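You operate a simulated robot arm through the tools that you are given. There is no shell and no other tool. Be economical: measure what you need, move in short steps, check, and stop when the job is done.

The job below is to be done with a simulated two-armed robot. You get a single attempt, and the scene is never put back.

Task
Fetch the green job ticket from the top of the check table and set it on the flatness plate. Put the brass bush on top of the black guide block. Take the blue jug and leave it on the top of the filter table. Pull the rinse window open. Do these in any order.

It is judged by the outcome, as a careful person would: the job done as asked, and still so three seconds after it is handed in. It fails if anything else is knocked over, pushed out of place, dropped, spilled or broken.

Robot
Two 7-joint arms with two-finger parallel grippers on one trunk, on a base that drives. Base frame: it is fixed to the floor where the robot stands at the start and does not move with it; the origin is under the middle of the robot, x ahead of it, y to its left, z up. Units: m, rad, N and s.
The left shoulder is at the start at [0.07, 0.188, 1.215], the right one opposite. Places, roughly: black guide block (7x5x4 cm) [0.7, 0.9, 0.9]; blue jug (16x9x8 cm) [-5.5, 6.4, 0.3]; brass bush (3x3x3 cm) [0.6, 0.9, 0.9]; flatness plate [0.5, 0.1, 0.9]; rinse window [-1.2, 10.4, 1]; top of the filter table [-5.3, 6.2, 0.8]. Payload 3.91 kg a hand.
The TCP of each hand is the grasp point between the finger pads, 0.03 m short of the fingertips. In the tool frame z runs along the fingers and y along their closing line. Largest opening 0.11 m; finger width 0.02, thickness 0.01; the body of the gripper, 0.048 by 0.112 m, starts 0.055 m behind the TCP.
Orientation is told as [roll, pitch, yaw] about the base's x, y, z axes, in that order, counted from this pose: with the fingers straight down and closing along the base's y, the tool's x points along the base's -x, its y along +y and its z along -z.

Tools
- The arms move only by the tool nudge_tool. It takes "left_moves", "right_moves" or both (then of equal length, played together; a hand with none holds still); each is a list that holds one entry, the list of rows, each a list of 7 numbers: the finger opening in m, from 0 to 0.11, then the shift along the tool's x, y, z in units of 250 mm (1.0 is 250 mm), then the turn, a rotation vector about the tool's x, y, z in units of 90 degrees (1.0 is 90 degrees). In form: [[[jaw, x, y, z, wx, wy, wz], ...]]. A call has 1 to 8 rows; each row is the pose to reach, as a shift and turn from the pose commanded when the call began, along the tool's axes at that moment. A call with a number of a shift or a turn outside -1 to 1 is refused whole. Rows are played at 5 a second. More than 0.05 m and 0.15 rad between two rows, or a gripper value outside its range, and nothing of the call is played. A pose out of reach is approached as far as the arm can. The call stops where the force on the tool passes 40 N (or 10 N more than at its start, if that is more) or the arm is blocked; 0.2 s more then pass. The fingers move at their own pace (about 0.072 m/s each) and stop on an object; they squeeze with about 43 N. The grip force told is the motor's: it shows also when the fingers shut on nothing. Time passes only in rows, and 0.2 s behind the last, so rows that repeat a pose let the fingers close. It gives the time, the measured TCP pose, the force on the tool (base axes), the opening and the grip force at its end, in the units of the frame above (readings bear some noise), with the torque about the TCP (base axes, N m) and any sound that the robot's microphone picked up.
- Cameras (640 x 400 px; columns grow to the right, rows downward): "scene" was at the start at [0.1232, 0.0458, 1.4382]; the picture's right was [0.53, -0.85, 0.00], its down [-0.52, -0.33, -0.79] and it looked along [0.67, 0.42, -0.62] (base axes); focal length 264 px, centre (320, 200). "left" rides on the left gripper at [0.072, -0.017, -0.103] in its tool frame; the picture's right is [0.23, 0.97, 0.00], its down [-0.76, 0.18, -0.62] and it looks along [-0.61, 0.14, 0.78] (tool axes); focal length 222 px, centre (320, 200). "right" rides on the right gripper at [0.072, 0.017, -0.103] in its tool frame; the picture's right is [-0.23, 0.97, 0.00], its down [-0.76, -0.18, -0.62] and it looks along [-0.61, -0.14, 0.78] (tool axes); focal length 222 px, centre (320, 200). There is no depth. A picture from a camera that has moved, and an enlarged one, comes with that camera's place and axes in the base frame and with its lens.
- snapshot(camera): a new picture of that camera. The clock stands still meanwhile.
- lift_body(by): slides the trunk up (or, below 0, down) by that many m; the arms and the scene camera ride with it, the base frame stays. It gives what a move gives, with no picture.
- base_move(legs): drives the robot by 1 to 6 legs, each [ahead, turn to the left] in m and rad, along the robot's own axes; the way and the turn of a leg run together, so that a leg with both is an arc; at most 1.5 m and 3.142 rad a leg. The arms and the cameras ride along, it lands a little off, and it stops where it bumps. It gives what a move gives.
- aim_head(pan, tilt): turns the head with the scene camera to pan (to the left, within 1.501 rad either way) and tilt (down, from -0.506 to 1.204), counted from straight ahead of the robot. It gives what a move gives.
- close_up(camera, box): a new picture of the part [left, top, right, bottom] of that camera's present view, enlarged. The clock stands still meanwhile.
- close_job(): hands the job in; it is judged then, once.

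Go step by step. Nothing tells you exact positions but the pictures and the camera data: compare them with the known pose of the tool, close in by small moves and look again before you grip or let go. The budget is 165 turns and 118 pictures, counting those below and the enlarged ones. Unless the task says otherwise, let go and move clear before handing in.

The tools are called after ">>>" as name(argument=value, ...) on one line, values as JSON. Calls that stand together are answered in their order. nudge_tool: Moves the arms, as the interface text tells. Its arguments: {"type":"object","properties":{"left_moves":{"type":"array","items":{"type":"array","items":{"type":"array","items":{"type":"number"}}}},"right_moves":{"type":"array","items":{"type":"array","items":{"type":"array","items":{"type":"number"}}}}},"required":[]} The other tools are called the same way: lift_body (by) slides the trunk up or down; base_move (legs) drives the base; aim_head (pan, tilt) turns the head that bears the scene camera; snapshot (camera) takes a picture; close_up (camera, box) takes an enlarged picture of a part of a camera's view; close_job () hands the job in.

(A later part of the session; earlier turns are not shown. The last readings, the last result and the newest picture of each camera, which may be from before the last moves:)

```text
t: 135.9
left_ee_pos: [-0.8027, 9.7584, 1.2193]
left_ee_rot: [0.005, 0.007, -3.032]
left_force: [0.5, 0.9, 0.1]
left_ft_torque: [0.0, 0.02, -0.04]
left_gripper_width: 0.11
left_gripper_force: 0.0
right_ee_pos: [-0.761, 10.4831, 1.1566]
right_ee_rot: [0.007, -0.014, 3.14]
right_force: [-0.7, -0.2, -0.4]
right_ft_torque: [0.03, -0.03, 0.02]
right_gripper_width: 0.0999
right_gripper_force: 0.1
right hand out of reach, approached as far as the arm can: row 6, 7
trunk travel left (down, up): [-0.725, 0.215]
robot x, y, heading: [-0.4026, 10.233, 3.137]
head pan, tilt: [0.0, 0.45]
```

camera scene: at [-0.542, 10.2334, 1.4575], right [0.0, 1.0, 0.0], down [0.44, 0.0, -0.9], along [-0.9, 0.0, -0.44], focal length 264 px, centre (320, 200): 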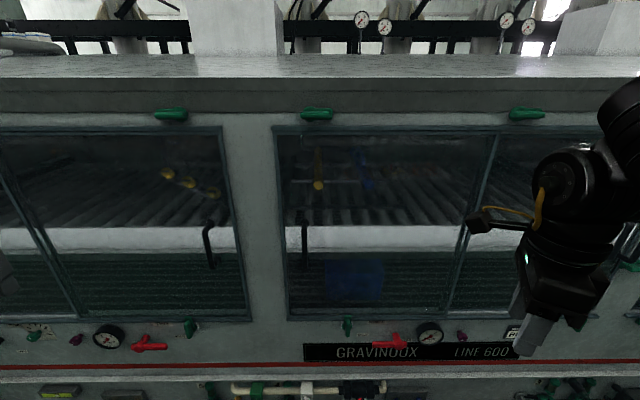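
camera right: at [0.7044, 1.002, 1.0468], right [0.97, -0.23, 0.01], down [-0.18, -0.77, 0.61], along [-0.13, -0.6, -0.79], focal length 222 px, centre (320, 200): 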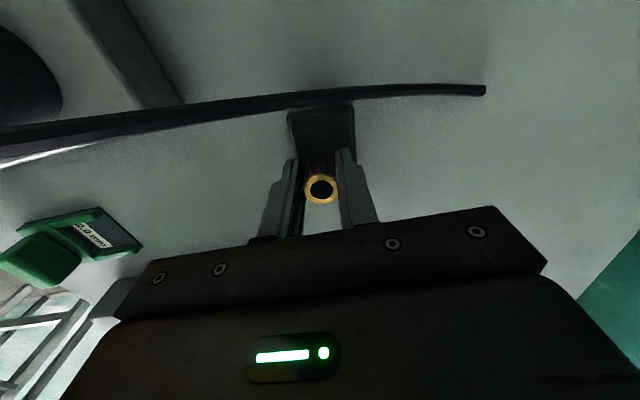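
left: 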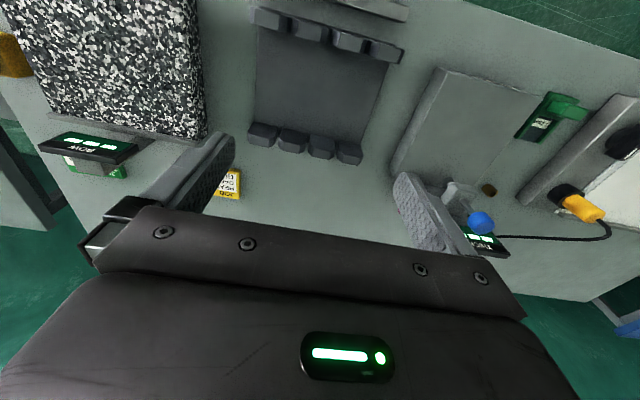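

Now I'm pitching the right hand forward until the fingers point at the machine, while moving towards the handle.

>>> nudge_tool(right_moves=[[[0.1, -0.08, 0.09, 0.05, 0, -0.09, 0], [0.1, -0.17, 0.18, 0.1, 0, -0.18, 0], [0.1, -0.25, 0.27, 0.16, 0, -0.27, 0], [0.1, -0.34, 0.36, 0.21, 0, -0.36, 0], [0.1, -0.42, 0.45, 0.27, 0, -0.45, 0], [0.1, -0.51, 0.54, 0.32, 0, -0.54, 0], [0.1, -0.6, 0.63, 0.38, 0, -0.63, 0], [0.1, -0.68, 0.72, 0.43, 0, -0.72, 0]]])

>>> nudge_tool(right_moves=[[[0.1, 0, 0, 0, 0, -0.09, 0], [0.1, 0, 0, 0, 0, -0.18, 0], [0.1, 0, 0, 0, 0, -0.28, 0]]])

>>> snapshot(camera="right")

>>> snapshot(camera="scene")

```text
t: 137.7
left_ee_pos: [-0.8023, 9.7558, 1.2185]
left_ee_rot: [0.001, 0.003, -3.032]
left_force: [-0.3, -0.8, 1.0]
left_ft_torque: [-0.02, 0.0, 0.0]
left_gripper_width: 0.1099
left_gripper_force: 0.0
right_ee_pos: [-0.9333, 10.2998, 1.0528]
right_ee_rot: [0.011, -1.144, 3.127]
right_force: [0.0, -0.8, 0.4]
right_ft_torque: [0.06, -0.03, 0.0]
right_gripper_width: 0.0999
right_gripper_force: 0.1
trunk travel left (down, up): [-0.725, 0.215]
robot x, y, heading: [-0.4002, 10.2338, 3.139]
head pan, tilt: [0.0, 0.45]
```

```text
refused: row 3 steps farther than a row can; nothing moved
```

```text
59 pictures are left
camera right: at [-0.809, 10.2825, 1.029], right [-0.1, -0.97, 0.21], down [0.25, 0.18, 0.95], along [-0.96, 0.15, 0.23], focal length 222 px, centre (320, 200)
```

right: 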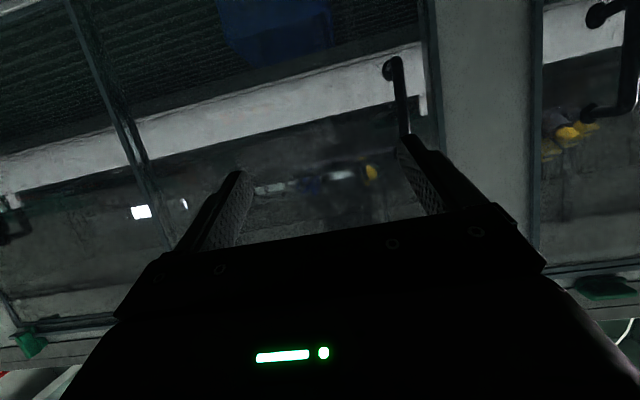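

```text
58 pictures are left
camera scene: at [-0.5419, 10.2295, 1.4576], right [0.0, 1.0, 0.0], down [0.44, 0.0, -0.9], along [-0.9, 0.01, -0.44], focal length 264 px, centre (320, 200)
```

scene: 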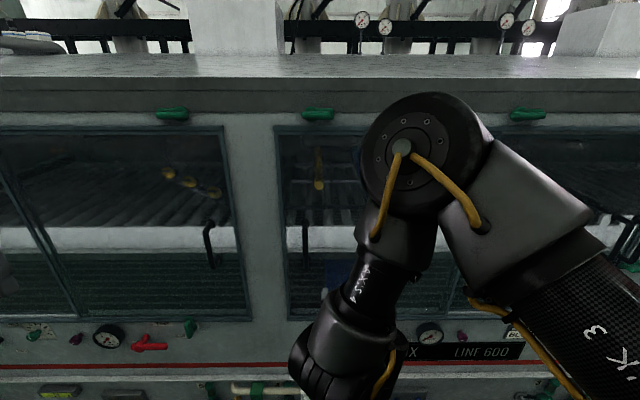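

The hand works in this attitude. I'm finishing the pitch and moving in line with the handle at y≈10.19, z≈1.01.

>>> nudge_tool(right_moves=[[[0.1, 0, 0.11, 0.05, 0, -0.09, 0], [0.1, 0, 0.22, 0.1, 0, -0.18, 0], [0.1, -0.01, 0.33, 0.15, 0, -0.27, 0], [0.1, -0.02, 0.44, 0.2, 0, -0.272, 0], [0.1, -0.02, 0.44, 0.24, 0, -0.272, 0]]])

>>> snapshot(camera="right")

>>> snapshot(camera="scene")

```text
t: 138.9
left_ee_pos: [-0.8014, 9.7593, 1.221]
left_ee_rot: [0.005, 0.004, -3.032]
left_force: [-0.3, 0.2, -1.0]
left_ft_torque: [-0.01, -0.03, -0.03]
left_gripper_width: 0.1102
left_gripper_force: 0.1
right_ee_pos: [-1.0634, 10.182, 1.0302]
right_ee_rot: [1.416, -1.566, 1.722]
right_force: [0.4, 0.3, -0.6]
right_ft_torque: [-0.02, 0.0, 0.02]
right_gripper_width: 0.0999
right_gripper_force: 0.0
right hand out of reach, approached as far as the arm can: row 1, 2, 3, 4, 5
trunk travel left (down, up): [-0.725, 0.215]
robot x, y, heading: [-0.4014, 10.234, 3.138]
head pan, tilt: [0.0, 0.45]
```

```text
57 pictures are left
camera right: at [-0.9593, 10.1649, 0.9575], right [0.0, -0.97, 0.23], down [0.62, 0.18, 0.76], along [-0.78, 0.15, 0.61], focal length 222 px, centre (320, 200)
```

right: 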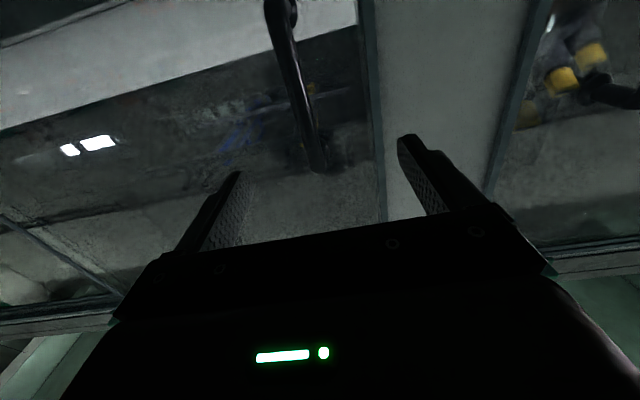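

```text
56 pictures are left
camera scene: at [-0.5419, 10.2334, 1.4575], right [0.0, 1.0, 0.0], down [0.44, 0.0, -0.9], along [-0.9, 0.0, -0.44], focal length 264 px, centre (320, 200)
```

scene: 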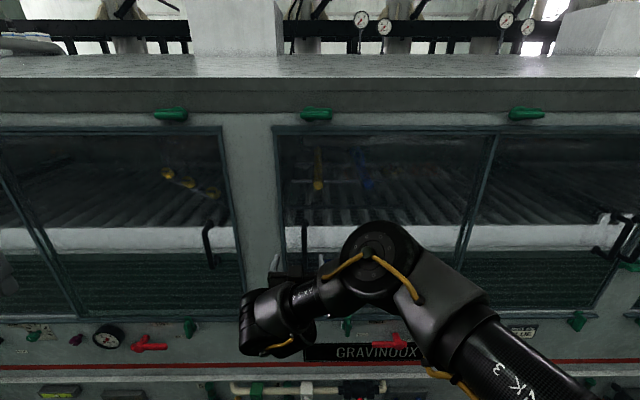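

The handle bar is between the fingers at about (-1.18, 10.197). I'm shifting 1.5 cm and advancing towards it.

>>> nudge_tool(right_moves=[[[0.1, 0.02, -0.06, 0.08, 0, 0, 0], [0.1, 0.04, -0.06, 0.18, 0, 0, 0], [0.1, 0.04, -0.06, 0.26, 0, 0, 0], [0.1, 0.04, -0.06, 0.32, 0, 0, 0]]])

>>> snapshot(camera="right")

>>> close_up(camera="scene", box=[240, 180, 400, 280])

```text
t: 139.9
left_ee_pos: [-0.8027, 9.7596, 1.2194]
left_ee_rot: [0.006, 0.006, -3.031]
left_force: [0.6, 0.4, -0.2]
left_ft_torque: [0.01, -0.01, -0.02]
left_gripper_width: 0.1099
left_gripper_force: 0.2
right_ee_pos: [-1.1446, 10.1994, 1.0216]
right_ee_rot: [1.423, -1.565, 1.714]
right_force: [-0.9, -0.3, 0.4]
right_ft_torque: [0.02, 0.0, 0.0]
right_gripper_width: 0.1001
right_gripper_force: 0.1
trunk travel left (down, up): [-0.725, 0.215]
robot x, y, heading: [-0.4012, 10.2376, 3.135]
head pan, tilt: [0.0, 0.45]
```

```text
55 pictures are left
camera right: at [-1.0408, 10.1813, 0.9483], right [0.0, -0.97, 0.23], down [0.62, 0.18, 0.76], along [-0.78, 0.15, 0.61], focal length 222 px, centre (320, 200)
```

right: 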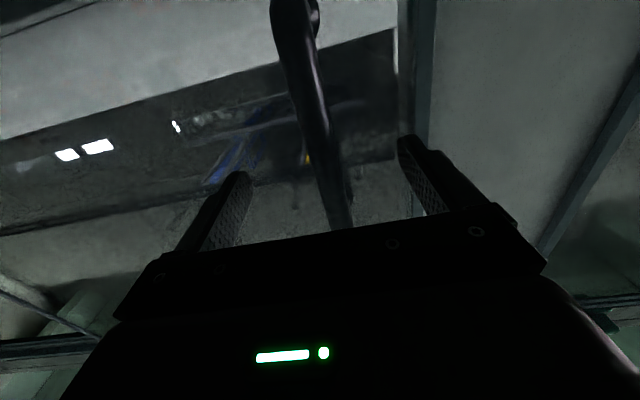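

```text
4.00 times, centred on (320, 230) of scene
camera zoom: at [-0.5425, 10.2335, 1.4575], right [0.0, 1.0, 0.0], down [0.44, 0.0, -0.9], along [-0.9, 0.0, -0.44], focal length 1056 px, centre (320, 80)
```

zoom: 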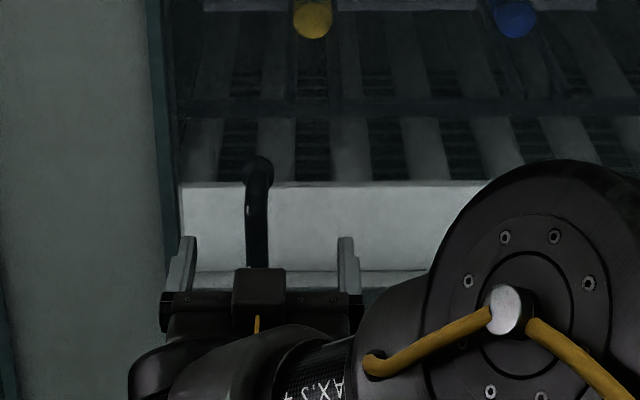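

The bar is centred between the fingers and appears to be at grasp depth. I'm closing on it.

>>> nudge_tool(right_moves=[[[0.1, 0, 0, 0.04, 0, 0, 0], [0.05, 0, 0, 0.04, 0, 0, 0], [0.02, 0, 0, 0.04, 0, 0, 0], [0.0, 0, 0, 0.04, 0, 0, 0], [0.0, 0, 0, 0.04, 0, 0, 0], [0.0, 0, 0, 0.04, 0, 0, 0]]])

>>> snapshot(camera="right")

```text
t: 141.3
left_ee_pos: [-0.8028, 9.7531, 1.2175]
left_ee_rot: [-0.001, 0.005, -3.031]
left_force: [-0.5, -0.7, -0.5]
left_ft_torque: [0.03, -0.01, 0.03]
left_gripper_width: 0.1098
left_gripper_force: 0.0
right_ee_pos: [-1.1535, 10.1934, 1.0209]
right_ee_rot: [1.489, -1.566, 1.651]
right_force: [-3.8, -23.2, 2.5]
right_ft_torque: [0.12, 0.03, 0.05]
right_gripper_width: 0.0156
right_gripper_force: 44.3
trunk travel left (down, up): [-0.725, 0.215]
robot x, y, heading: [-0.4004, 10.234, 3.137]
head pan, tilt: [0.0, 0.45]
```

```text
53 pictures are left
camera right: at [-1.0496, 10.1762, 0.9486], right [0.0, -0.97, 0.23], down [0.62, 0.18, 0.76], along [-0.78, 0.15, 0.61], focal length 222 px, centre (320, 200)
```

right: 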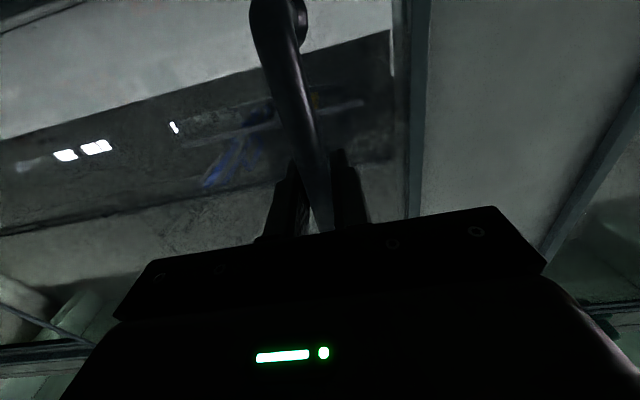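

The handle is gripped. I'm relieving the side load and pulling gently outward.

>>> nudge_tool(right_moves=[[[0.0, 0, 0.024, 0, 0, 0, 0], [0.0, 0, 0.024, -0.04, 0, 0, 0], [0.0, 0, 0.024, -0.08, 0, 0, 0], [0.0, 0, 0.024, -0.12, 0, 0, 0], [0.0, 0, 0.024, -0.16, 0, 0, 0]]])

>>> snapshot(camera="scene")

```text
t: 142.5
left_ee_pos: [-0.806, 9.76, 1.2181]
left_ee_rot: [0.004, 0.009, -3.033]
left_force: [-1.9, -0.6, -0.3]
left_ft_torque: [0.05, -0.09, 0.0]
left_gripper_width: 0.1104
left_gripper_force: 0.2
right_ee_pos: [-1.1142, 10.1956, 1.0162]
right_ee_rot: [0.089, -1.557, 3.05]
right_force: [46.7, 43.1, 6.2]
right_ft_torque: [-0.67, 0.56, -3.32]
right_gripper_width: 0.0082
right_gripper_force: 39.1
trunk travel left (down, up): [-0.725, 0.215]
robot x, y, heading: [-0.3999, 10.2315, 3.137]
head pan, tilt: [0.0, 0.45]
```

```text
52 pictures are left
camera scene: at [-0.5462, 10.2337, 1.4569], right [0.01, 1.0, 0.0], down [0.44, 0.0, -0.9], along [-0.9, 0.01, -0.44], focal length 264 px, centre (320, 200)
```

scene: 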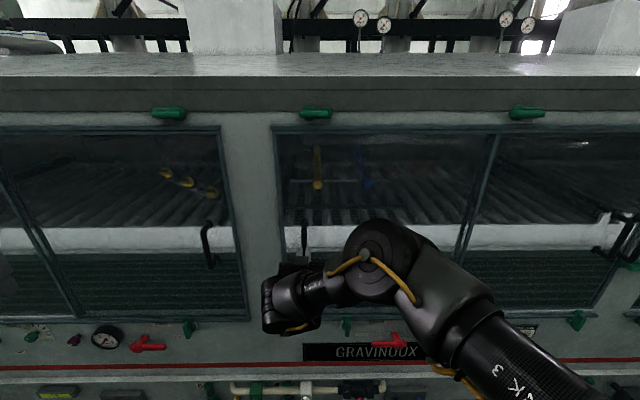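

The bar slipped at the fingertips and the pane did not swing, so it is probably a slider. I'm reopening, going deeper and re-gripping.

>>> nudge_tool(right_moves=[[[0.05, 0, 0, 0, 0, 0, 0], [0.06, 0, 0, 0, 0, 0, 0], [0.06, 0, 0.01, 0.06, 0, 0, 0], [0.06, 0, 0.01, 0.13, 0, 0, 0], [0.06, 0, 0.01, 0.18, 0, 0, 0], [0.06, 0, 0.01, 0.21, 0, 0, 0]]])

>>> snapshot(camera="right")

```text
t: 143.9
left_ee_pos: [-0.8015, 9.7571, 1.2178]
left_ee_rot: [0.007, 0.002, -3.031]
left_force: [0.2, -0.1, -0.9]
left_ft_torque: [-0.05, -0.02, -0.01]
left_gripper_width: 0.1097
left_gripper_force: 0.0
right_ee_pos: [-1.1594, 10.1917, 1.0233]
right_ee_rot: [1.399, -1.564, 1.741]
right_force: [-0.6, -0.3, -0.9]
right_ft_torque: [0.02, -0.01, 0.01]
right_gripper_width: 0.0601
right_gripper_force: 0.1
right hand out of reach, approached as far as the arm can: row 6
trunk travel left (down, up): [-0.725, 0.215]
robot x, y, heading: [-0.4018, 10.2336, 3.134]
head pan, tilt: [0.0, 0.45]
```

```text
51 pictures are left
camera right: at [-1.0546, 10.174, 0.9515], right [0.0, -0.97, 0.23], down [0.62, 0.18, 0.76], along [-0.78, 0.15, 0.6], focal length 222 px, centre (320, 200)
```

right: 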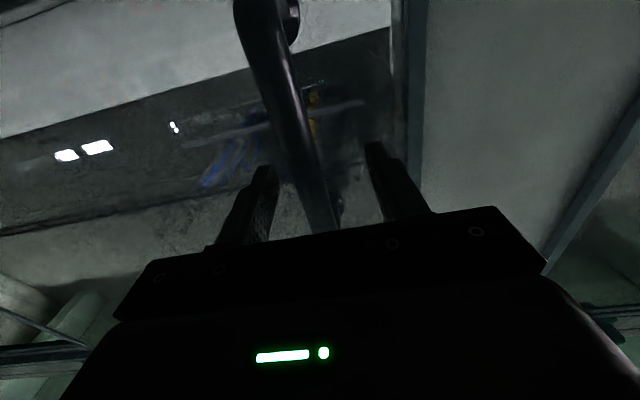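

The bar is deeper between the fingers now. I'm closing and trying to slide the sash sideways towards +y.

>>> nudge_tool(right_moves=[[[0.03, 0, 0, 0, 0, 0, 0], [0.0, 0, 0, 0, 0, 0, 0], [0.0, 0, 0, 0, 0, 0, 0], [0.0, 0, -0.03, 0, 0, 0, 0], [0.0, 0, -0.06, 0, 0, 0, 0], [0.0, 0, -0.1, 0, 0, 0, 0], [0.0, 0, -0.14, 0, 0, 0, 0], [0.0, 0, -0.18, 0, 0, 0, 0]]])

>>> snapshot(camera="scene")

```text
t: 145.2
left_ee_pos: [-0.804, 9.753, 1.2158]
left_ee_rot: [0.002, 0.008, -3.028]
left_force: [0.3, -0.7, 0.0]
left_ft_torque: [-0.02, 0.01, 0.0]
left_gripper_width: 0.1098
left_gripper_force: 0.1
right_ee_pos: [-1.1583, 10.1948, 1.0228]
right_ee_rot: [1.558, -1.556, 1.598]
right_force: [-18.4, -25.9, 0.4]
right_ft_torque: [1.08, -0.46, -0.34]
right_gripper_width: 0.0157
right_gripper_force: 44.8
trunk travel left (down, up): [-0.725, 0.215]
robot x, y, heading: [-0.4007, 10.2319, -3.14]
head pan, tilt: [0.0, 0.45]
stopped in row 6 (right hand): the force on the tool passed its limit (the readings are from after the stop); the commanded pose is now the measured one
```

```text
50 pictures are left
camera scene: at [-0.5461, 10.2255, 1.457], right [-0.01, 1.0, 0.0], down [0.44, 0.01, -0.9], along [-0.9, 0.0, -0.44], focal length 264 px, centre (320, 200)
```

scene: 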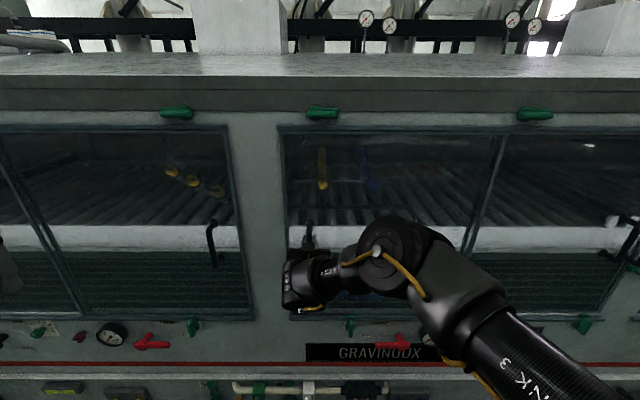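

It doesn't slide that way. With this deeper grip I'm pulling straight out.

>>> nudge_tool(right_moves=[[[0.0, 0, 0.01, 0, 0, 0, 0], [0.0, 0, 0.01, -0.03, 0, 0, 0], [0.0, 0, 0.01, -0.06, 0, 0, 0], [0.0, 0, 0.01, -0.09, 0, 0, 0], [0.0, 0, 0.01, -0.12, 0, 0, 0], [0.0, 0, 0.01, -0.15, 0, 0, 0]]])

>>> snapshot(camera="right")

```text
t: 146.1
left_ee_pos: [-0.8069, 9.7553, 1.2163]
left_ee_rot: [0.004, 0.007, -3.03]
left_force: [-0.3, 0.4, -0.3]
left_ft_torque: [-0.02, -0.02, 0.01]
left_gripper_width: 0.1102
left_gripper_force: 0.1
right_ee_pos: [-1.1483, 10.1966, 1.0211]
right_ee_rot: [1.406, -1.558, 1.748]
right_force: [-24.4, -15.6, -6.0]
right_ft_torque: [1.02, -0.42, -0.08]
right_gripper_width: 0.0157
right_gripper_force: 45.8
trunk travel left (down, up): [-0.725, 0.215]
robot x, y, heading: [-0.4023, 10.2336, -3.139]
head pan, tilt: [0.0, 0.45]
stopped in row 4 (right hand): the force on the tool passed its limit (the readings are from after the stop); the commanded pose is now the measured one
```

```text
49 pictures are left
camera right: at [-1.0436, 10.1795, 0.9499], right [0.01, -0.97, 0.24], down [0.62, 0.2, 0.76], along [-0.79, 0.14, 0.6], focal length 222 px, centre (320, 200)
```

right: 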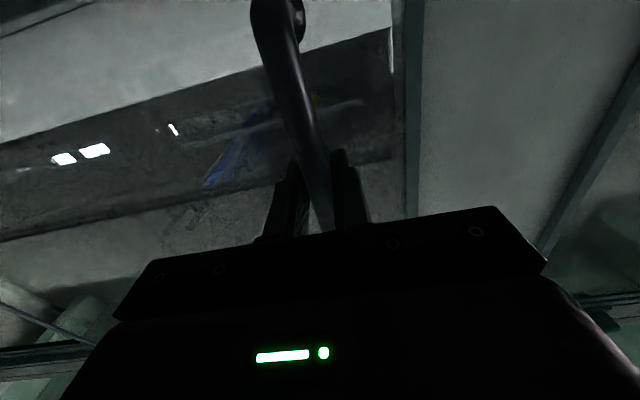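

It also resists pulling, so there may be a latch such as the green levers. I'm looking more closely at them.

>>> close_up(camera="scene", box=[270, 90, 390, 165])

>>> close_up(camera="scene", box=[130, 290, 250, 365])

>>> close_up(camera="scene", box=[440, 90, 640, 350])

```text
5.33 times, centred on (330, 128) of scene
camera zoom: at [-0.5503, 10.2287, 1.4565], right [0.0, 1.0, 0.0], down [0.44, 0.0, -0.9], along [-0.9, 0.0, -0.44], focal length 1408 px, centre (267, 587)
```

zoom: 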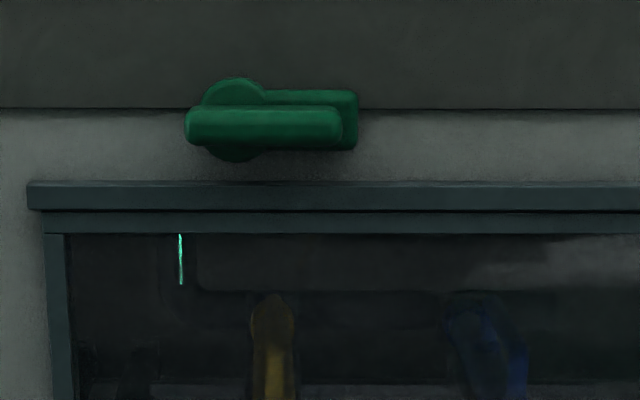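

```text
5.33 times, centred on (190, 328) of scene
camera zoom: at [-0.5503, 10.2287, 1.4565], right [0.0, 1.0, 0.0], down [0.44, 0.0, -0.9], along [-0.9, 0.0, -0.44], focal length 1408 px, centre (1013, -480)
```

zoom: 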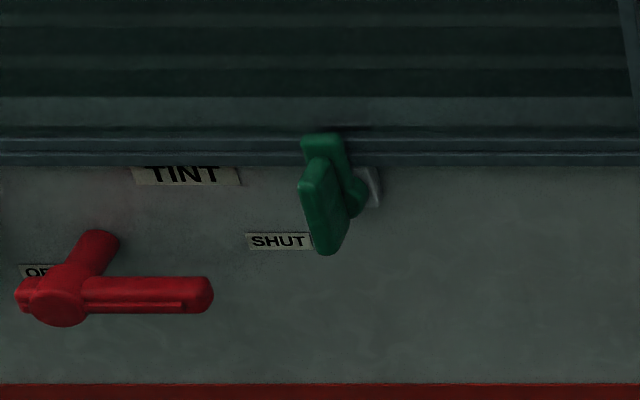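

```text
1.54 times, centred on (540, 220) of scene
camera zoom: at [-0.5503, 10.2287, 1.4565], right [0.0, 1.0, 0.0], down [0.44, 0.0, -0.9], along [-0.9, 0.0, -0.44], focal length 406 px, centre (-18, 169)
```

zoom: 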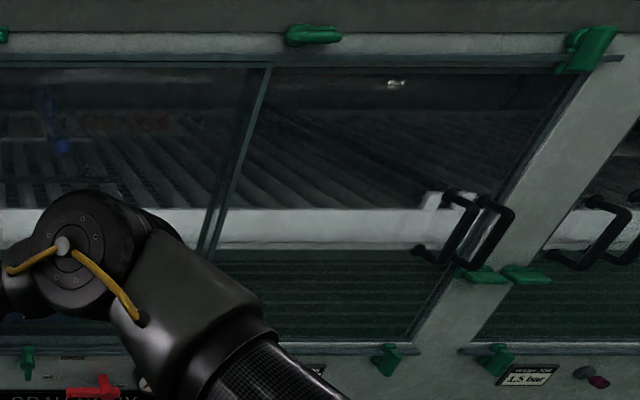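

The green levers look like swivel latches: the one under the neighbouring window stands vertical across the frame at "SHUT". I'm looking at the rinse window's lower latch.

>>> close_up(camera="scene", box=[310, 300, 406, 360])

```text
6.67 times, centred on (358, 330) of scene
camera zoom: at [-0.5503, 10.2287, 1.4565], right [0.0, 1.0, 0.0], down [0.44, 0.0, -0.9], along [-0.9, 0.0, -0.44], focal length 1760 px, centre (67, -667)
```

zoom: 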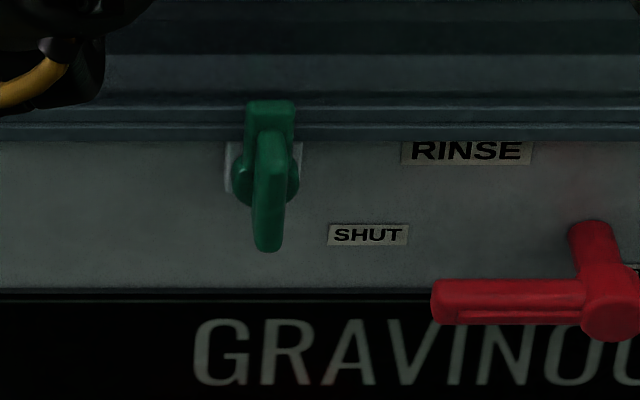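

The lever under RINSE is at about (-1.15, 10.33, 0.67) with its tongue across the sash, so it must be turned. I'm releasing the handle, backing off and lowering the trunk to latch height.

>>> nudge_tool(right_moves=[[[0.05, 0, 0, 0, 0, 0, 0], [0.08, 0, 0, 0, 0, 0, 0], [0.09, 0, 0, -0.1, 0, 0, 0], [0.09, 0, -0.1, -0.26, 0, 0, 0], [0.05, 0, -0.24, -0.4, 0, 0, 0], [0.0, 0, -0.4, -0.52, 0, 0, 0], [0.0, 0, -0.56, -0.56, 0, 0, 0]]])

>>> lift_body(by=-0.36)

>>> aim_head(pan=-0.1, tilt=0.5)

>>> snapshot(camera="scene")

>>> snapshot(camera="right")

```text
t: 147.7
left_ee_pos: [-0.8017, 9.7587, 1.2201]
left_ee_rot: [0.005, 0.004, -3.03]
left_force: [0.1, -0.4, -0.2]
left_ft_torque: [0.01, -0.01, 0.0]
left_gripper_width: 0.1101
left_gripper_force: 0.0
right_ee_pos: [-1.0711, 10.2494, 1.0371]
right_ee_rot: [1.578, -1.555, 1.576]
right_force: [-0.1, -0.3, -0.3]
right_ft_torque: [-0.03, 0.0, 0.01]
right_gripper_width: 0.0
right_gripper_force: 21.2
right hand out of reach, approached as far as the arm can: row 5, 6, 7
trunk travel left (down, up): [-0.725, 0.215]
robot x, y, heading: [-0.3996, 10.2363, -3.136]
head pan, tilt: [0.0, 0.45]
```

```text
t: 151.2
left_ee_pos: [-0.8007, 9.7586, 0.8609]
left_ee_rot: [0.004, 0.003, -3.031]
left_force: [0.1, -0.4, 0.2]
left_ft_torque: [0.04, 0.03, -0.03]
left_gripper_width: 0.11
left_gripper_force: 0.1
right_ee_pos: [-1.0713, 10.2487, 0.6767]
right_ee_rot: [1.567, -1.555, 1.584]
right_force: [-0.9, 0.7, -0.3]
right_ft_torque: [0.03, -0.02, 0.0]
right_gripper_width: 0.0002
right_gripper_force: 37.7
trunk travel left (down, up): [-0.365, 0.575]
robot x, y, heading: [-0.4022, 10.2307, -3.139]
head pan, tilt: [0.0, 0.45]
```

```text
t: 151.8
left_ee_pos: [-0.8001, 9.7583, 0.8593]
left_ee_rot: [0.005, 0.004, -3.029]
left_force: [0.1, 0.3, 0.4]
left_ft_torque: [0.0, -0.02, 0.01]
left_gripper_width: 0.1099
left_gripper_force: 0.0
right_ee_pos: [-1.0727, 10.2491, 0.6774]
right_ee_rot: [1.557, -1.555, 1.596]
right_force: [0.6, 0.1, 0.8]
right_ft_torque: [-0.01, 0.0, 0.01]
right_gripper_width: 0.0001
right_gripper_force: 37.2
trunk travel left (down, up): [-0.365, 0.575]
robot x, y, heading: [-0.4022, 10.2311, -3.137]
head pan, tilt: [-0.099, 0.499]
```

```text
44 pictures are left
camera scene: at [-0.5413, 10.2409, 1.0931], right [0.1, 1.0, 0.0], down [0.48, -0.05, -0.88], along [-0.87, 0.09, -0.48], focal length 264 px, centre (320, 200)
```

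scene: 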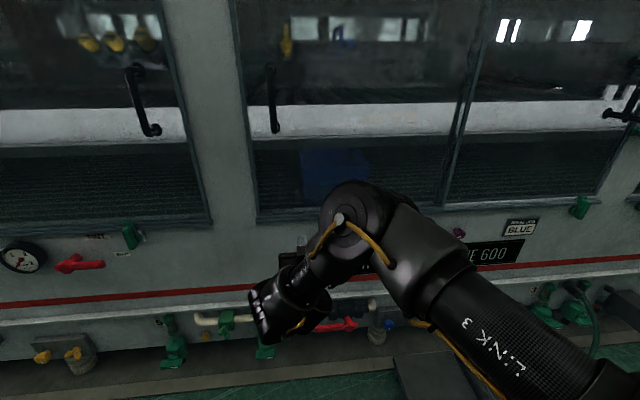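

```text
43 pictures are left
camera right: at [-0.9686, 10.2316, 0.6044], right [0.01, -0.97, 0.24], down [0.62, 0.2, 0.76], along [-0.78, 0.14, 0.6], focal length 222 px, centre (320, 200)
```

right: 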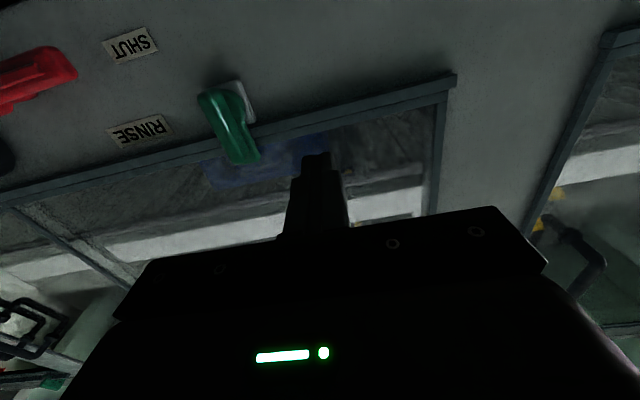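

The latch handle hangs at about (y 10.33, z 0.63) with its pivot at z≈0.66 and its tongue over the sash. I plan to grip it and twist it a quarter turn, so I'm lining up with it first.

>>> nudge_tool(right_moves=[[[0.06, 0.04, -0.08, 0.03, 0, 0, 0], [0.06, 0.08, -0.16, 0.06, 0, 0, 0], [0.06, 0.12, -0.24, 0.09, 0, 0, 0], [0.06, 0.16, -0.32, 0.1, 0, 0, 0], [0.06, 0.16, -0.32, 0.1, 0, 0, 0]]])

>>> snapshot(camera="right")

```text
t: 153.0
left_ee_pos: [-0.802, 9.7582, 0.8606]
left_ee_rot: [0.006, 0.002, -3.03]
left_force: [0.5, 0.1, 0.3]
left_ft_torque: [-0.01, 0.03, 0.02]
left_gripper_width: 0.1102
left_gripper_force: 0.0
right_ee_pos: [-1.0987, 10.328, 0.6366]
right_ee_rot: [1.571, -1.554, 1.582]
right_force: [-0.1, -0.2, 0.2]
right_ft_torque: [0.01, 0.01, -0.01]
right_gripper_width: 0.0601
right_gripper_force: 0.0
trunk travel left (down, up): [-0.365, 0.575]
robot x, y, heading: [-0.3994, 10.2299, -3.147]
head pan, tilt: [-0.099, 0.499]
```

```text
42 pictures are left
camera right: at [-0.9944, 10.3101, 0.5639], right [0.01, -0.97, 0.24], down [0.62, 0.2, 0.76], along [-0.78, 0.14, 0.6], focal length 222 px, centre (320, 200)
```

right: 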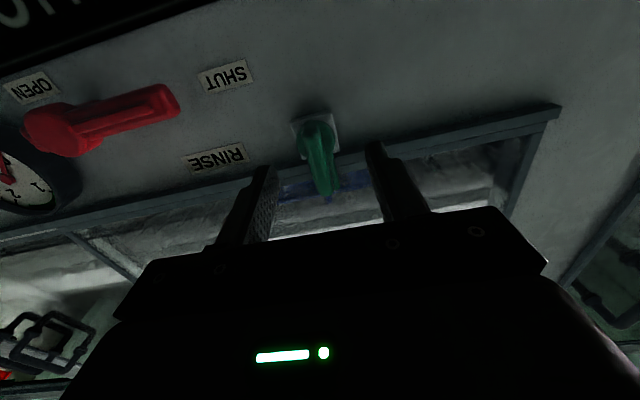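

The labels OPEN and SHUT belong to the red valve, which I must not touch. The green latch is centred between the fingers, so I'm advancing carefully and closing.

>>> nudge_tool(right_moves=[[[0.06, 0, -0.008, 0.06, 0, 0, 0], [0.06, 0, -0.008, 0.11, 0, 0, 0], [0.06, 0, -0.008, 0.15, 0, 0, 0], [0.03, 0, -0.008, 0.15, 0, 0, 0], [0.01, 0, -0.008, 0.15, 0, 0, 0], [0.0, 0, -0.008, 0.15, 0, 0, 0], [0.0, 0, -0.008, 0.15, 0, 0, 0]]])

>>> snapshot(camera="right")

```text
t: 154.6
left_ee_pos: [-0.8016, 9.7572, 0.8593]
left_ee_rot: [0.007, 0.003, -3.029]
left_force: [-0.6, -0.3, 0.4]
left_ft_torque: [0.04, -0.01, -0.02]
left_gripper_width: 0.1099
left_gripper_force: 0.0
right_ee_pos: [-1.1247, 10.3279, 0.6367]
right_ee_rot: [1.572, -1.555, 1.576]
right_force: [0.2, -0.5, -0.9]
right_ft_torque: [0.0, -0.02, 0.0]
right_gripper_width: 0.0001
right_gripper_force: 37.5
right hand out of reach, approached as far as the arm can: row 3, 4, 5, 6, 7
trunk travel left (down, up): [-0.365, 0.575]
robot x, y, heading: [-0.4031, 10.2353, -3.141]
head pan, tilt: [-0.099, 0.499]
```

```text
41 pictures are left
camera right: at [-1.0213, 10.3108, 0.5644], right [0.0, -0.97, 0.24], down [0.62, 0.19, 0.76], along [-0.78, 0.15, 0.6], focal length 222 px, centre (320, 200)
```

right: 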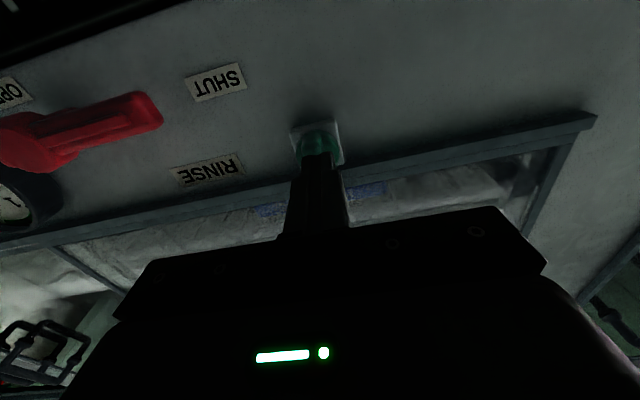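

The fingers fell just short of the latch because the arm is at its limit. I'm retracting, driving forward 8 cm and trying again.

>>> nudge_tool(right_moves=[[[0.04, 0, 0, 0, 0, 0, 0], [0.06, 0, 0, -0.1, 0, 0, 0], [0.06, 0, 0, -0.24, 0, 0, 0], [0.06, 0, 0, -0.36, 0, 0, 0]]])

>>> base_move(legs=[[0.08, 0]])

>>> snapshot(camera="right")

```text
t: 155.6
left_ee_pos: [-0.8007, 9.7583, 0.8608]
left_ee_rot: [0.008, 0.004, -3.029]
left_force: [1.0, -0.4, 1.3]
left_ft_torque: [-0.03, 0.02, -0.02]
left_gripper_width: 0.1102
left_gripper_force: 0.1
right_ee_pos: [-1.0353, 10.331, 0.6361]
right_ee_rot: [1.632, -1.555, 1.519]
right_force: [-0.4, -0.1, -0.3]
right_ft_torque: [-0.03, -0.01, -0.03]
right_gripper_width: 0.0598
right_gripper_force: 0.1
trunk travel left (down, up): [-0.365, 0.575]
robot x, y, heading: [-0.3994, 10.2359, -3.133]
head pan, tilt: [-0.099, 0.499]
```

```text
t: 156.7
left_ee_pos: [-0.8825, 9.7577, 0.8595]
left_ee_rot: [0.004, 0.005, -3.028]
left_force: [-0.9, -0.5, -0.4]
left_ft_torque: [0.04, 0.01, 0.01]
left_gripper_width: 0.1097
left_gripper_force: 0.1
right_ee_pos: [-1.116, 10.3304, 0.6356]
right_ee_rot: [1.48, -1.553, 1.67]
right_force: [0.3, 0.1, -0.1]
right_ft_torque: [-0.02, 0.01, -0.01]
right_gripper_width: 0.0601
right_gripper_force: 0.0
trunk travel left (down, up): [-0.365, 0.575]
robot x, y, heading: [-0.4831, 10.2313, -3.14]
head pan, tilt: [-0.099, 0.499]
```

```text
40 pictures are left
camera right: at [-1.0126, 10.3126, 0.5637], right [0.01, -0.97, 0.24], down [0.62, 0.2, 0.76], along [-0.78, 0.14, 0.6], focal length 222 px, centre (320, 200)
```

right: 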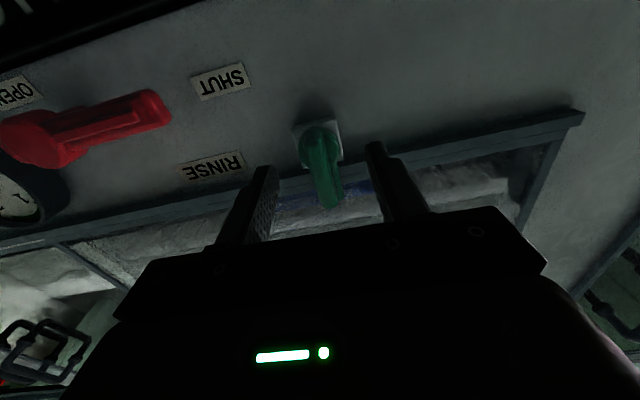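

The latch handle's end is near (-1.165, 10.33, 0.622), with the pivot at z≈0.647. I'm advancing about 3.5 cm, slightly lower, and closing.

>>> nudge_tool(right_moves=[[[0.06, 0.02, 0, 0.05, 0, 0, 0], [0.06, 0.02, 0, 0.09, 0, 0, 0], [0.06, 0.02, 0, 0.12, 0, 0, 0], [0.06, 0.02, 0, 0.145, 0, 0, 0], [0.03, 0.02, 0, 0.145, 0, 0, 0], [0.0, 0.02, 0, 0.145, 0, 0, 0], [0.0, 0.02, 0, 0.145, 0, 0, 0]]])

>>> snapshot(camera="right")

```text
t: 158.3
left_ee_pos: [-0.8809, 9.7586, 0.8626]
left_ee_rot: [0.007, 0.002, -3.029]
left_force: [0.5, -0.3, 0.2]
left_ft_torque: [-0.02, 0.02, -0.03]
left_gripper_width: 0.11
left_gripper_force: 0.0
right_ee_pos: [-1.152, 10.3326, 0.6309]
right_ee_rot: [1.569, -1.559, 1.577]
right_force: [2.6, 23.0, 1.3]
right_ft_torque: [0.82, 0.15, -0.49]
right_gripper_width: 0.0149
right_gripper_force: 45.1
trunk travel left (down, up): [-0.365, 0.575]
robot x, y, heading: [-0.4777, 10.2327, -3.141]
head pan, tilt: [-0.099, 0.499]
```

```text
39 pictures are left
camera right: at [-1.0491, 10.3155, 0.5589], right [0.01, -0.97, 0.24], down [0.62, 0.19, 0.76], along [-0.78, 0.14, 0.6], focal length 222 px, centre (320, 200)
```

right: 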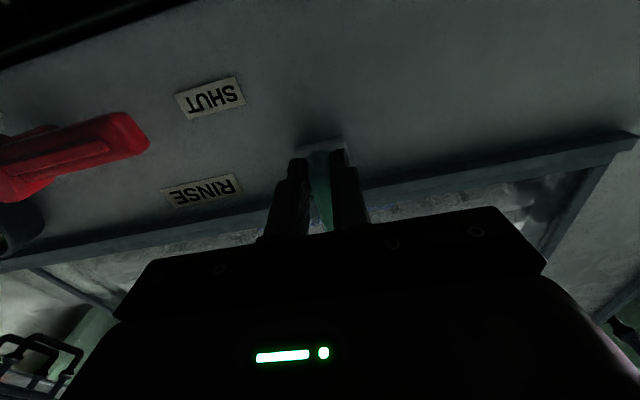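

The latch handle is gripped. I'm twisting clockwise about its pivot, a little at a time.

>>> nudge_tool(right_moves=[[[0.0, 0, -0.01, 0, 0, 0, 0], [0.0, -0.001, -0.001, 0, 0, 0, 0.089], [0.0, -0.003, 0.008, 0, 0, 0, 0.178], [0.0, -0.006, 0.016, 0, 0, 0, 0.267], [0.0, -0.01, 0.024, 0, 0, 0, 0.356], [0.0, -0.015, 0.031, 0, 0, 0, 0.445], [0.0, -0.021, 0.038, 0, 0, 0, 0.534]]])

>>> snapshot(camera="right")

```text
t: 159.3
left_ee_pos: [-0.8809, 9.7565, 0.8587]
left_ee_rot: [0.005, 0.005, -3.03]
left_force: [-0.2, -0.4, -0.7]
left_ft_torque: [0.04, -0.05, -0.02]
left_gripper_width: 0.1101
left_gripper_force: 0.0
right_ee_pos: [-1.154, 10.3321, 0.6302]
right_ee_rot: [1.552, -1.193, 1.588]
right_force: [2.2, 10.5, -2.3]
right_ft_torque: [0.73, -0.02, -0.04]
right_gripper_width: 0.0206
right_gripper_force: 44.8
trunk travel left (down, up): [-0.365, 0.575]
robot x, y, heading: [-0.4796, 10.2334, 3.134]
head pan, tilt: [-0.099, 0.499]
stopped in row 4 (right hand): the force on the tool passed its limit (the readings are from after the stop); the commanded pose is now the measured one
```

```text
38 pictures are left
camera right: at [-1.0488, 10.2889, 0.5695], right [0.0, -0.82, 0.57], down [0.62, 0.45, 0.65], along [-0.79, 0.35, 0.51], focal length 222 px, centre (320, 200)
```

right: 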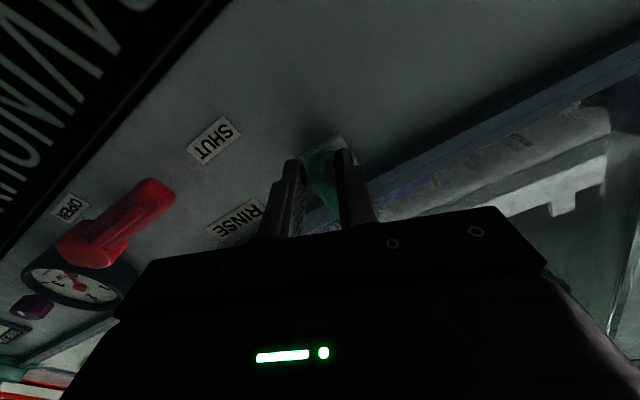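

The latch resisted clockwise: the fingers opened but the lever stayed. I'm turning back and trying anticlockwise.

>>> nudge_tool(right_moves=[[[0.0, 0, 0, 0, 0, 0, -0.09], [0.0, 0, 0, 0, 0, 0, -0.18], [0.0, 0, -0.003, 0, 0, 0, -0.27], [0.0, -0.005, -0.011, 0, 0, 0, -0.36], [0.0, -0.011, -0.018, 0, 0, 0, -0.45], [0.0, -0.017, -0.025, 0, 0, 0, -0.54], [0.0, -0.025, -0.03, 0, 0, 0, -0.63]]])

>>> snapshot(camera="right")

```text
t: 160.6
left_ee_pos: [-0.8816, 9.757, 0.8584]
left_ee_rot: [0.006, 0.006, -3.03]
left_force: [-1.3, 0.2, -0.6]
left_ft_torque: [0.02, -0.03, 0.01]
left_gripper_width: 0.1099
left_gripper_force: 0.1
right_ee_pos: [-1.154, 10.3394, 0.6297]
right_ee_rot: [-1.544, -1.171, -1.598]
right_force: [0.5, 11.8, -3.6]
right_ft_torque: [-0.16, 0.31, 0.22]
right_gripper_width: 0.0148
right_gripper_force: 45.1
trunk travel left (down, up): [-0.365, 0.575]
robot x, y, heading: [-0.4808, 10.2339, 3.138]
head pan, tilt: [-0.099, 0.499]
stopped in row 6 (right hand): the force on the tool passed its limit (the readings are from after the stop); the commanded pose is now the measured one
```

```text
37 pictures are left
camera right: at [-1.0488, 10.3516, 0.5577], right [0.0, -0.99, -0.17], down [0.61, -0.13, 0.78], along [-0.79, -0.1, 0.61], focal length 222 px, centre (320, 200)
```

right: 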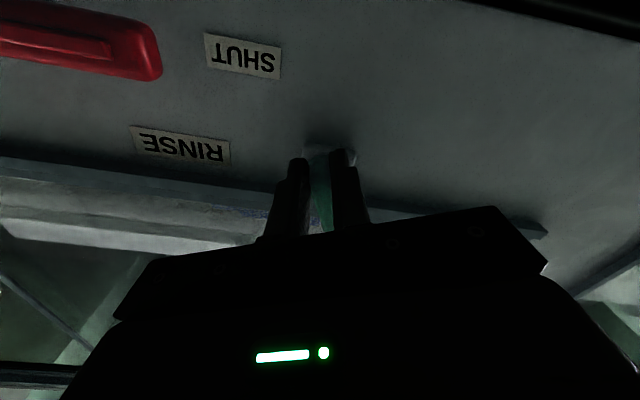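

That direction works: the lever turns with the grip. I'm continuing anticlockwise to about 80–90°.

>>> nudge_tool(right_moves=[[[0.0, 0.002, -0.02, 0, 0, 0, -0.089], [0.0, 0, -0.032, 0, 0, 0, -0.178], [0.0, -0.005, -0.043, 0, 0, 0, -0.267], [0.0, -0.01, -0.054, 0, 0, 0, -0.356], [0.0, -0.018, -0.064, 0, 0, 0, -0.445], [0.0, -0.026, -0.073, 0, 0, 0, -0.534], [0.0, -0.036, -0.081, 0, 0, 0, -0.623]]])

>>> snapshot(camera="right")

```text
t: 161.2
left_ee_pos: [-0.8819, 9.7569, 0.8588]
left_ee_rot: [0.004, 0.007, -3.027]
left_force: [0.0, 0.2, 0.5]
left_ft_torque: [-0.03, 0.01, 0.0]
left_gripper_width: 0.1101
left_gripper_force: 0.1
right_ee_pos: [-1.1538, 10.3425, 0.6331]
right_ee_rot: [-1.517, -1.001, -1.602]
right_force: [-13.2, -7.0, -10.0]
right_ft_torque: [0.21, 0.5, -0.85]
right_gripper_width: 0.0151
right_gripper_force: 45.3
right hand out of reach, approached as far as the arm can: row 2
trunk travel left (down, up): [-0.365, 0.575]
robot x, y, heading: [-0.4793, 10.2329, -3.141]
head pan, tilt: [-0.099, 0.499]
stopped in row 2 (right hand): the force on the tool passed its limit (the readings are from after the stop); the commanded pose is now the measured one
```

```text
36 pictures are left
camera right: at [-1.0483, 10.3682, 0.5648], right [0.02, -0.94, -0.33], down [0.61, -0.25, 0.75], along [-0.8, -0.22, 0.56], focal length 222 px, centre (320, 200)
```

right: 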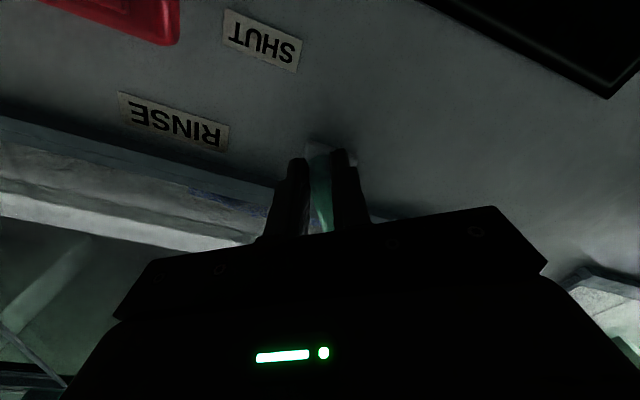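

The wrist reached its limit with the lever turned about 33°. I'm releasing, withdrawing and squaring the wrist, then I'll push the lever round with closed fingertips.

>>> nudge_tool(right_moves=[[[0.03, 0, 0, 0, 0, 0, 0], [0.045, 0, 0, 0, 0, 0, 0], [0.045, 0, 0, -0.1, 0, 0, 0], [0.045, 0, 0, -0.22, 0, 0, 0.06], [0.0, 0, 0.08, -0.3, 0, 0, 0.15], [0.0, 0, 0.16, -0.3, 0, 0, 0.24], [0.0, 0, 0.16, -0.3, 0, 0, 0.33], [0.0, 0, 0.16, -0.3, 0, 0, 0.363]]])

>>> snapshot(camera="right")

```text
t: 163.0
left_ee_pos: [-0.8802, 9.7557, 0.8603]
left_ee_rot: [0.007, 0.006, -3.028]
left_force: [0.0, -1.1, -0.2]
left_ft_torque: [-0.01, -0.01, 0.0]
left_gripper_width: 0.1099
left_gripper_force: 0.1
right_ee_pos: [-1.0852, 10.3395, 0.5973]
right_ee_rot: [0.079, -1.548, 3.076]
right_force: [-0.9, -0.5, -0.2]
right_ft_torque: [0.0, 0.02, -0.01]
right_gripper_width: 0.0
right_gripper_force: 38.0
right hand out of reach, approached as far as the arm can: row 3, 4, 5, 6, 7, 8
trunk travel left (down, up): [-0.365, 0.575]
robot x, y, heading: [-0.4789, 10.2293, -3.137]
head pan, tilt: [-0.099, 0.499]
```

```text
35 pictures are left
camera right: at [-0.9804, 10.3238, 0.5272], right [0.01, -0.97, 0.23], down [0.6, 0.19, 0.78], along [-0.8, 0.13, 0.59], focal length 222 px, centre (320, 200)
```

right: 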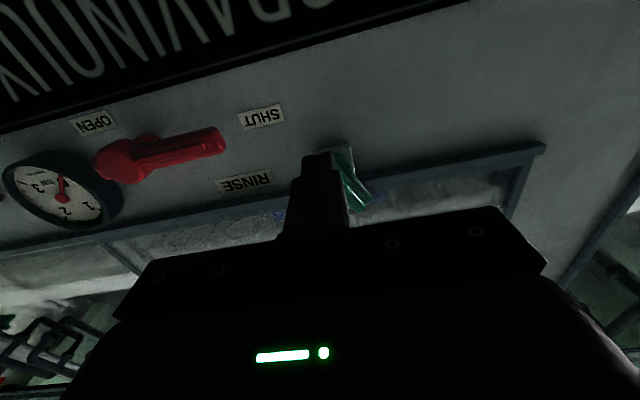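

The lever is tilted about 33°. I'm moving the closed fingertips to its left side (y≈10.305, z≈0.63) and advancing.

>>> nudge_tool(right_moves=[[[0.0, -0.06, 0.08, 0, 0, 0, 0], [0.0, -0.132, 0.15, 0, 0, 0, 0], [0.0, -0.132, 0.15, 0.1, 0, 0, 0], [0.0, -0.132, 0.15, 0.2, 0, 0, 0], [0.0, -0.132, 0.15, 0.28, 0, 0, 0]]])

>>> snapshot(camera="right")

```text
t: 164.2
left_ee_pos: [-0.8797, 9.7565, 0.8594]
left_ee_rot: [0.004, 0.003, -3.027]
left_force: [-0.2, -0.4, -0.3]
left_ft_torque: [0.02, 0.01, -0.03]
left_gripper_width: 0.1101
left_gripper_force: 0.0
right_ee_pos: [-1.1555, 10.3008, 0.6278]
right_ee_rot: [-0.021, -1.546, -3.108]
right_force: [0.2, -0.2, -0.2]
right_ft_torque: [-0.02, 0.01, 0.01]
right_gripper_width: 0.0
right_gripper_force: 37.5
right hand out of reach, approached as far as the arm can: row 1, 2
trunk travel left (down, up): [-0.365, 0.575]
robot x, y, heading: [-0.4799, 10.2331, -3.141]
head pan, tilt: [-0.099, 0.499]
```

```text
34 pictures are left
camera right: at [-1.0496, 10.2846, 0.5581], right [0.01, -0.97, 0.23], down [0.6, 0.18, 0.78], along [-0.8, 0.13, 0.59], focal length 222 px, centre (320, 200)
```

right: 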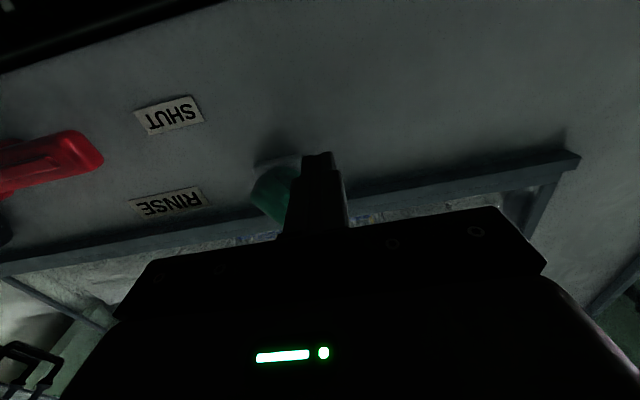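

The fingertips are just left of the lever's lower arm. I'm pushing it to +y in small steps.

>>> nudge_tool(right_moves=[[[0.0, 0, -0.05, 0, 0, 0, 0], [0.0, 0, -0.1, 0, 0, 0, 0], [0.0, 0, -0.14, 0, 0, 0, 0], [0.0, 0, -0.18, 0, 0, 0, 0], [0.0, 0, -0.21, 0, 0, 0, 0], [0.0, 0, -0.24, 0, 0, 0, 0], [0.0, 0, -0.27, 0, 0, 0, 0]]])

>>> snapshot(camera="right")

```text
t: 165.8
left_ee_pos: [-0.8808, 9.7568, 0.8589]
left_ee_rot: [0.007, 0.005, -3.024]
left_force: [-0.3, -0.4, -0.7]
left_ft_torque: [0.01, 0.03, 0.01]
left_gripper_width: 0.1098
left_gripper_force: 0.0
right_ee_pos: [-1.1548, 10.3667, 0.6284]
right_ee_rot: [-0.065, -1.55, -3.061]
right_force: [-0.5, -0.2, 1.0]
right_ft_torque: [0.01, -0.03, -0.01]
right_gripper_width: 0.0
right_gripper_force: 37.9
trunk travel left (down, up): [-0.365, 0.575]
robot x, y, heading: [-0.4759, 10.2309, -3.141]
head pan, tilt: [-0.099, 0.499]
```

```text
33 pictures are left
camera right: at [-1.0502, 10.3521, 0.5584], right [0.01, -0.97, 0.23], down [0.6, 0.18, 0.78], along [-0.8, 0.13, 0.59], focal length 222 px, centre (320, 200)
```

right: 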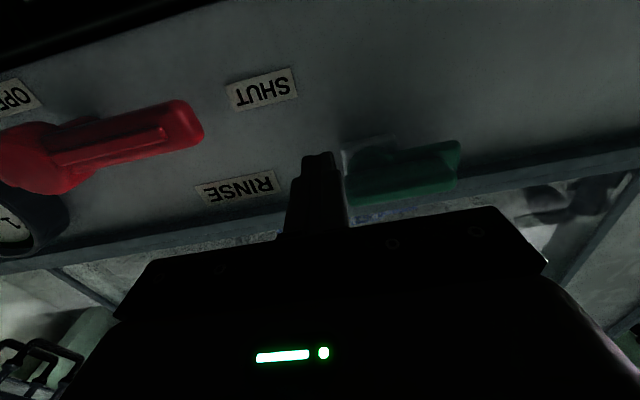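

The latch is now horizontal, clear of the sash. I'm withdrawing and raising back to the handle height.

>>> nudge_tool(right_moves=[[[0.0, 0, 0.02, -0.1, 0, 0, 0], [0.0, 0, 0.06, -0.24, 0, 0, 0], [0.0, 0, 0.2, -0.36, 0, 0, 0], [0.05, 0, 0.36, -0.36, 0, 0, 0], [0.1, 0, 0.52, -0.36, 0, 0, 0], [0.1, 0, 0.69, -0.36, 0, 0, 0]]])

>>> lift_body(by=0.385)

>>> snapshot(camera="right")

```text
t: 167.2
left_ee_pos: [-0.8779, 9.7543, 0.8578]
left_ee_rot: [0.002, 0.005, -3.027]
left_force: [0.7, -0.4, -0.3]
left_ft_torque: [0.06, 0.03, -0.04]
left_gripper_width: 0.1102
left_gripper_force: 0.0
right_ee_pos: [-1.0958, 10.1886, 0.6061]
right_ee_rot: [-0.084, -1.546, -3.043]
right_force: [-0.9, 0.3, -0.8]
right_ft_torque: [0.0, -0.02, 0.01]
right_gripper_width: 0.1001
right_gripper_force: 0.0
right hand out of reach, approached as far as the arm can: row 2, 3, 4, 5, 6
trunk travel left (down, up): [-0.365, 0.575]
robot x, y, heading: [-0.4799, 10.2337, -3.148]
head pan, tilt: [-0.099, 0.499]
```

```text
t: 170.9
left_ee_pos: [-0.8798, 9.7568, 1.2431]
left_ee_rot: [0.008, 0.004, -3.028]
left_force: [0.1, -0.9, -0.2]
left_ft_torque: [0.0, -0.01, 0.0]
left_gripper_width: 0.11
left_gripper_force: 0.2
right_ee_pos: [-1.0965, 10.1894, 0.9904]
right_ee_rot: [0.068, -1.545, 3.089]
right_force: [-0.5, 1.2, 0.0]
right_ft_torque: [0.01, 0.01, 0.02]
right_gripper_width: 0.1002
right_gripper_force: 0.0
trunk travel left (down, up): [-0.75, 0.19]
robot x, y, heading: [-0.4795, 10.231, -3.142]
head pan, tilt: [-0.099, 0.499]
```

```text
32 pictures are left
camera right: at [-0.9908, 10.1747, 0.9209], right [0.01, -0.97, 0.23], down [0.6, 0.19, 0.78], along [-0.8, 0.13, 0.59], focal length 222 px, centre (320, 200)
```

right: 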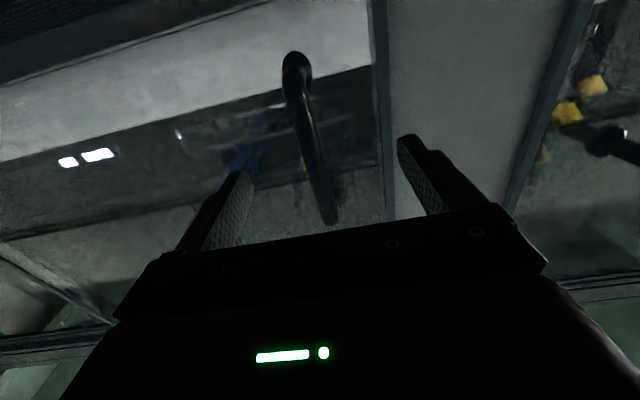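

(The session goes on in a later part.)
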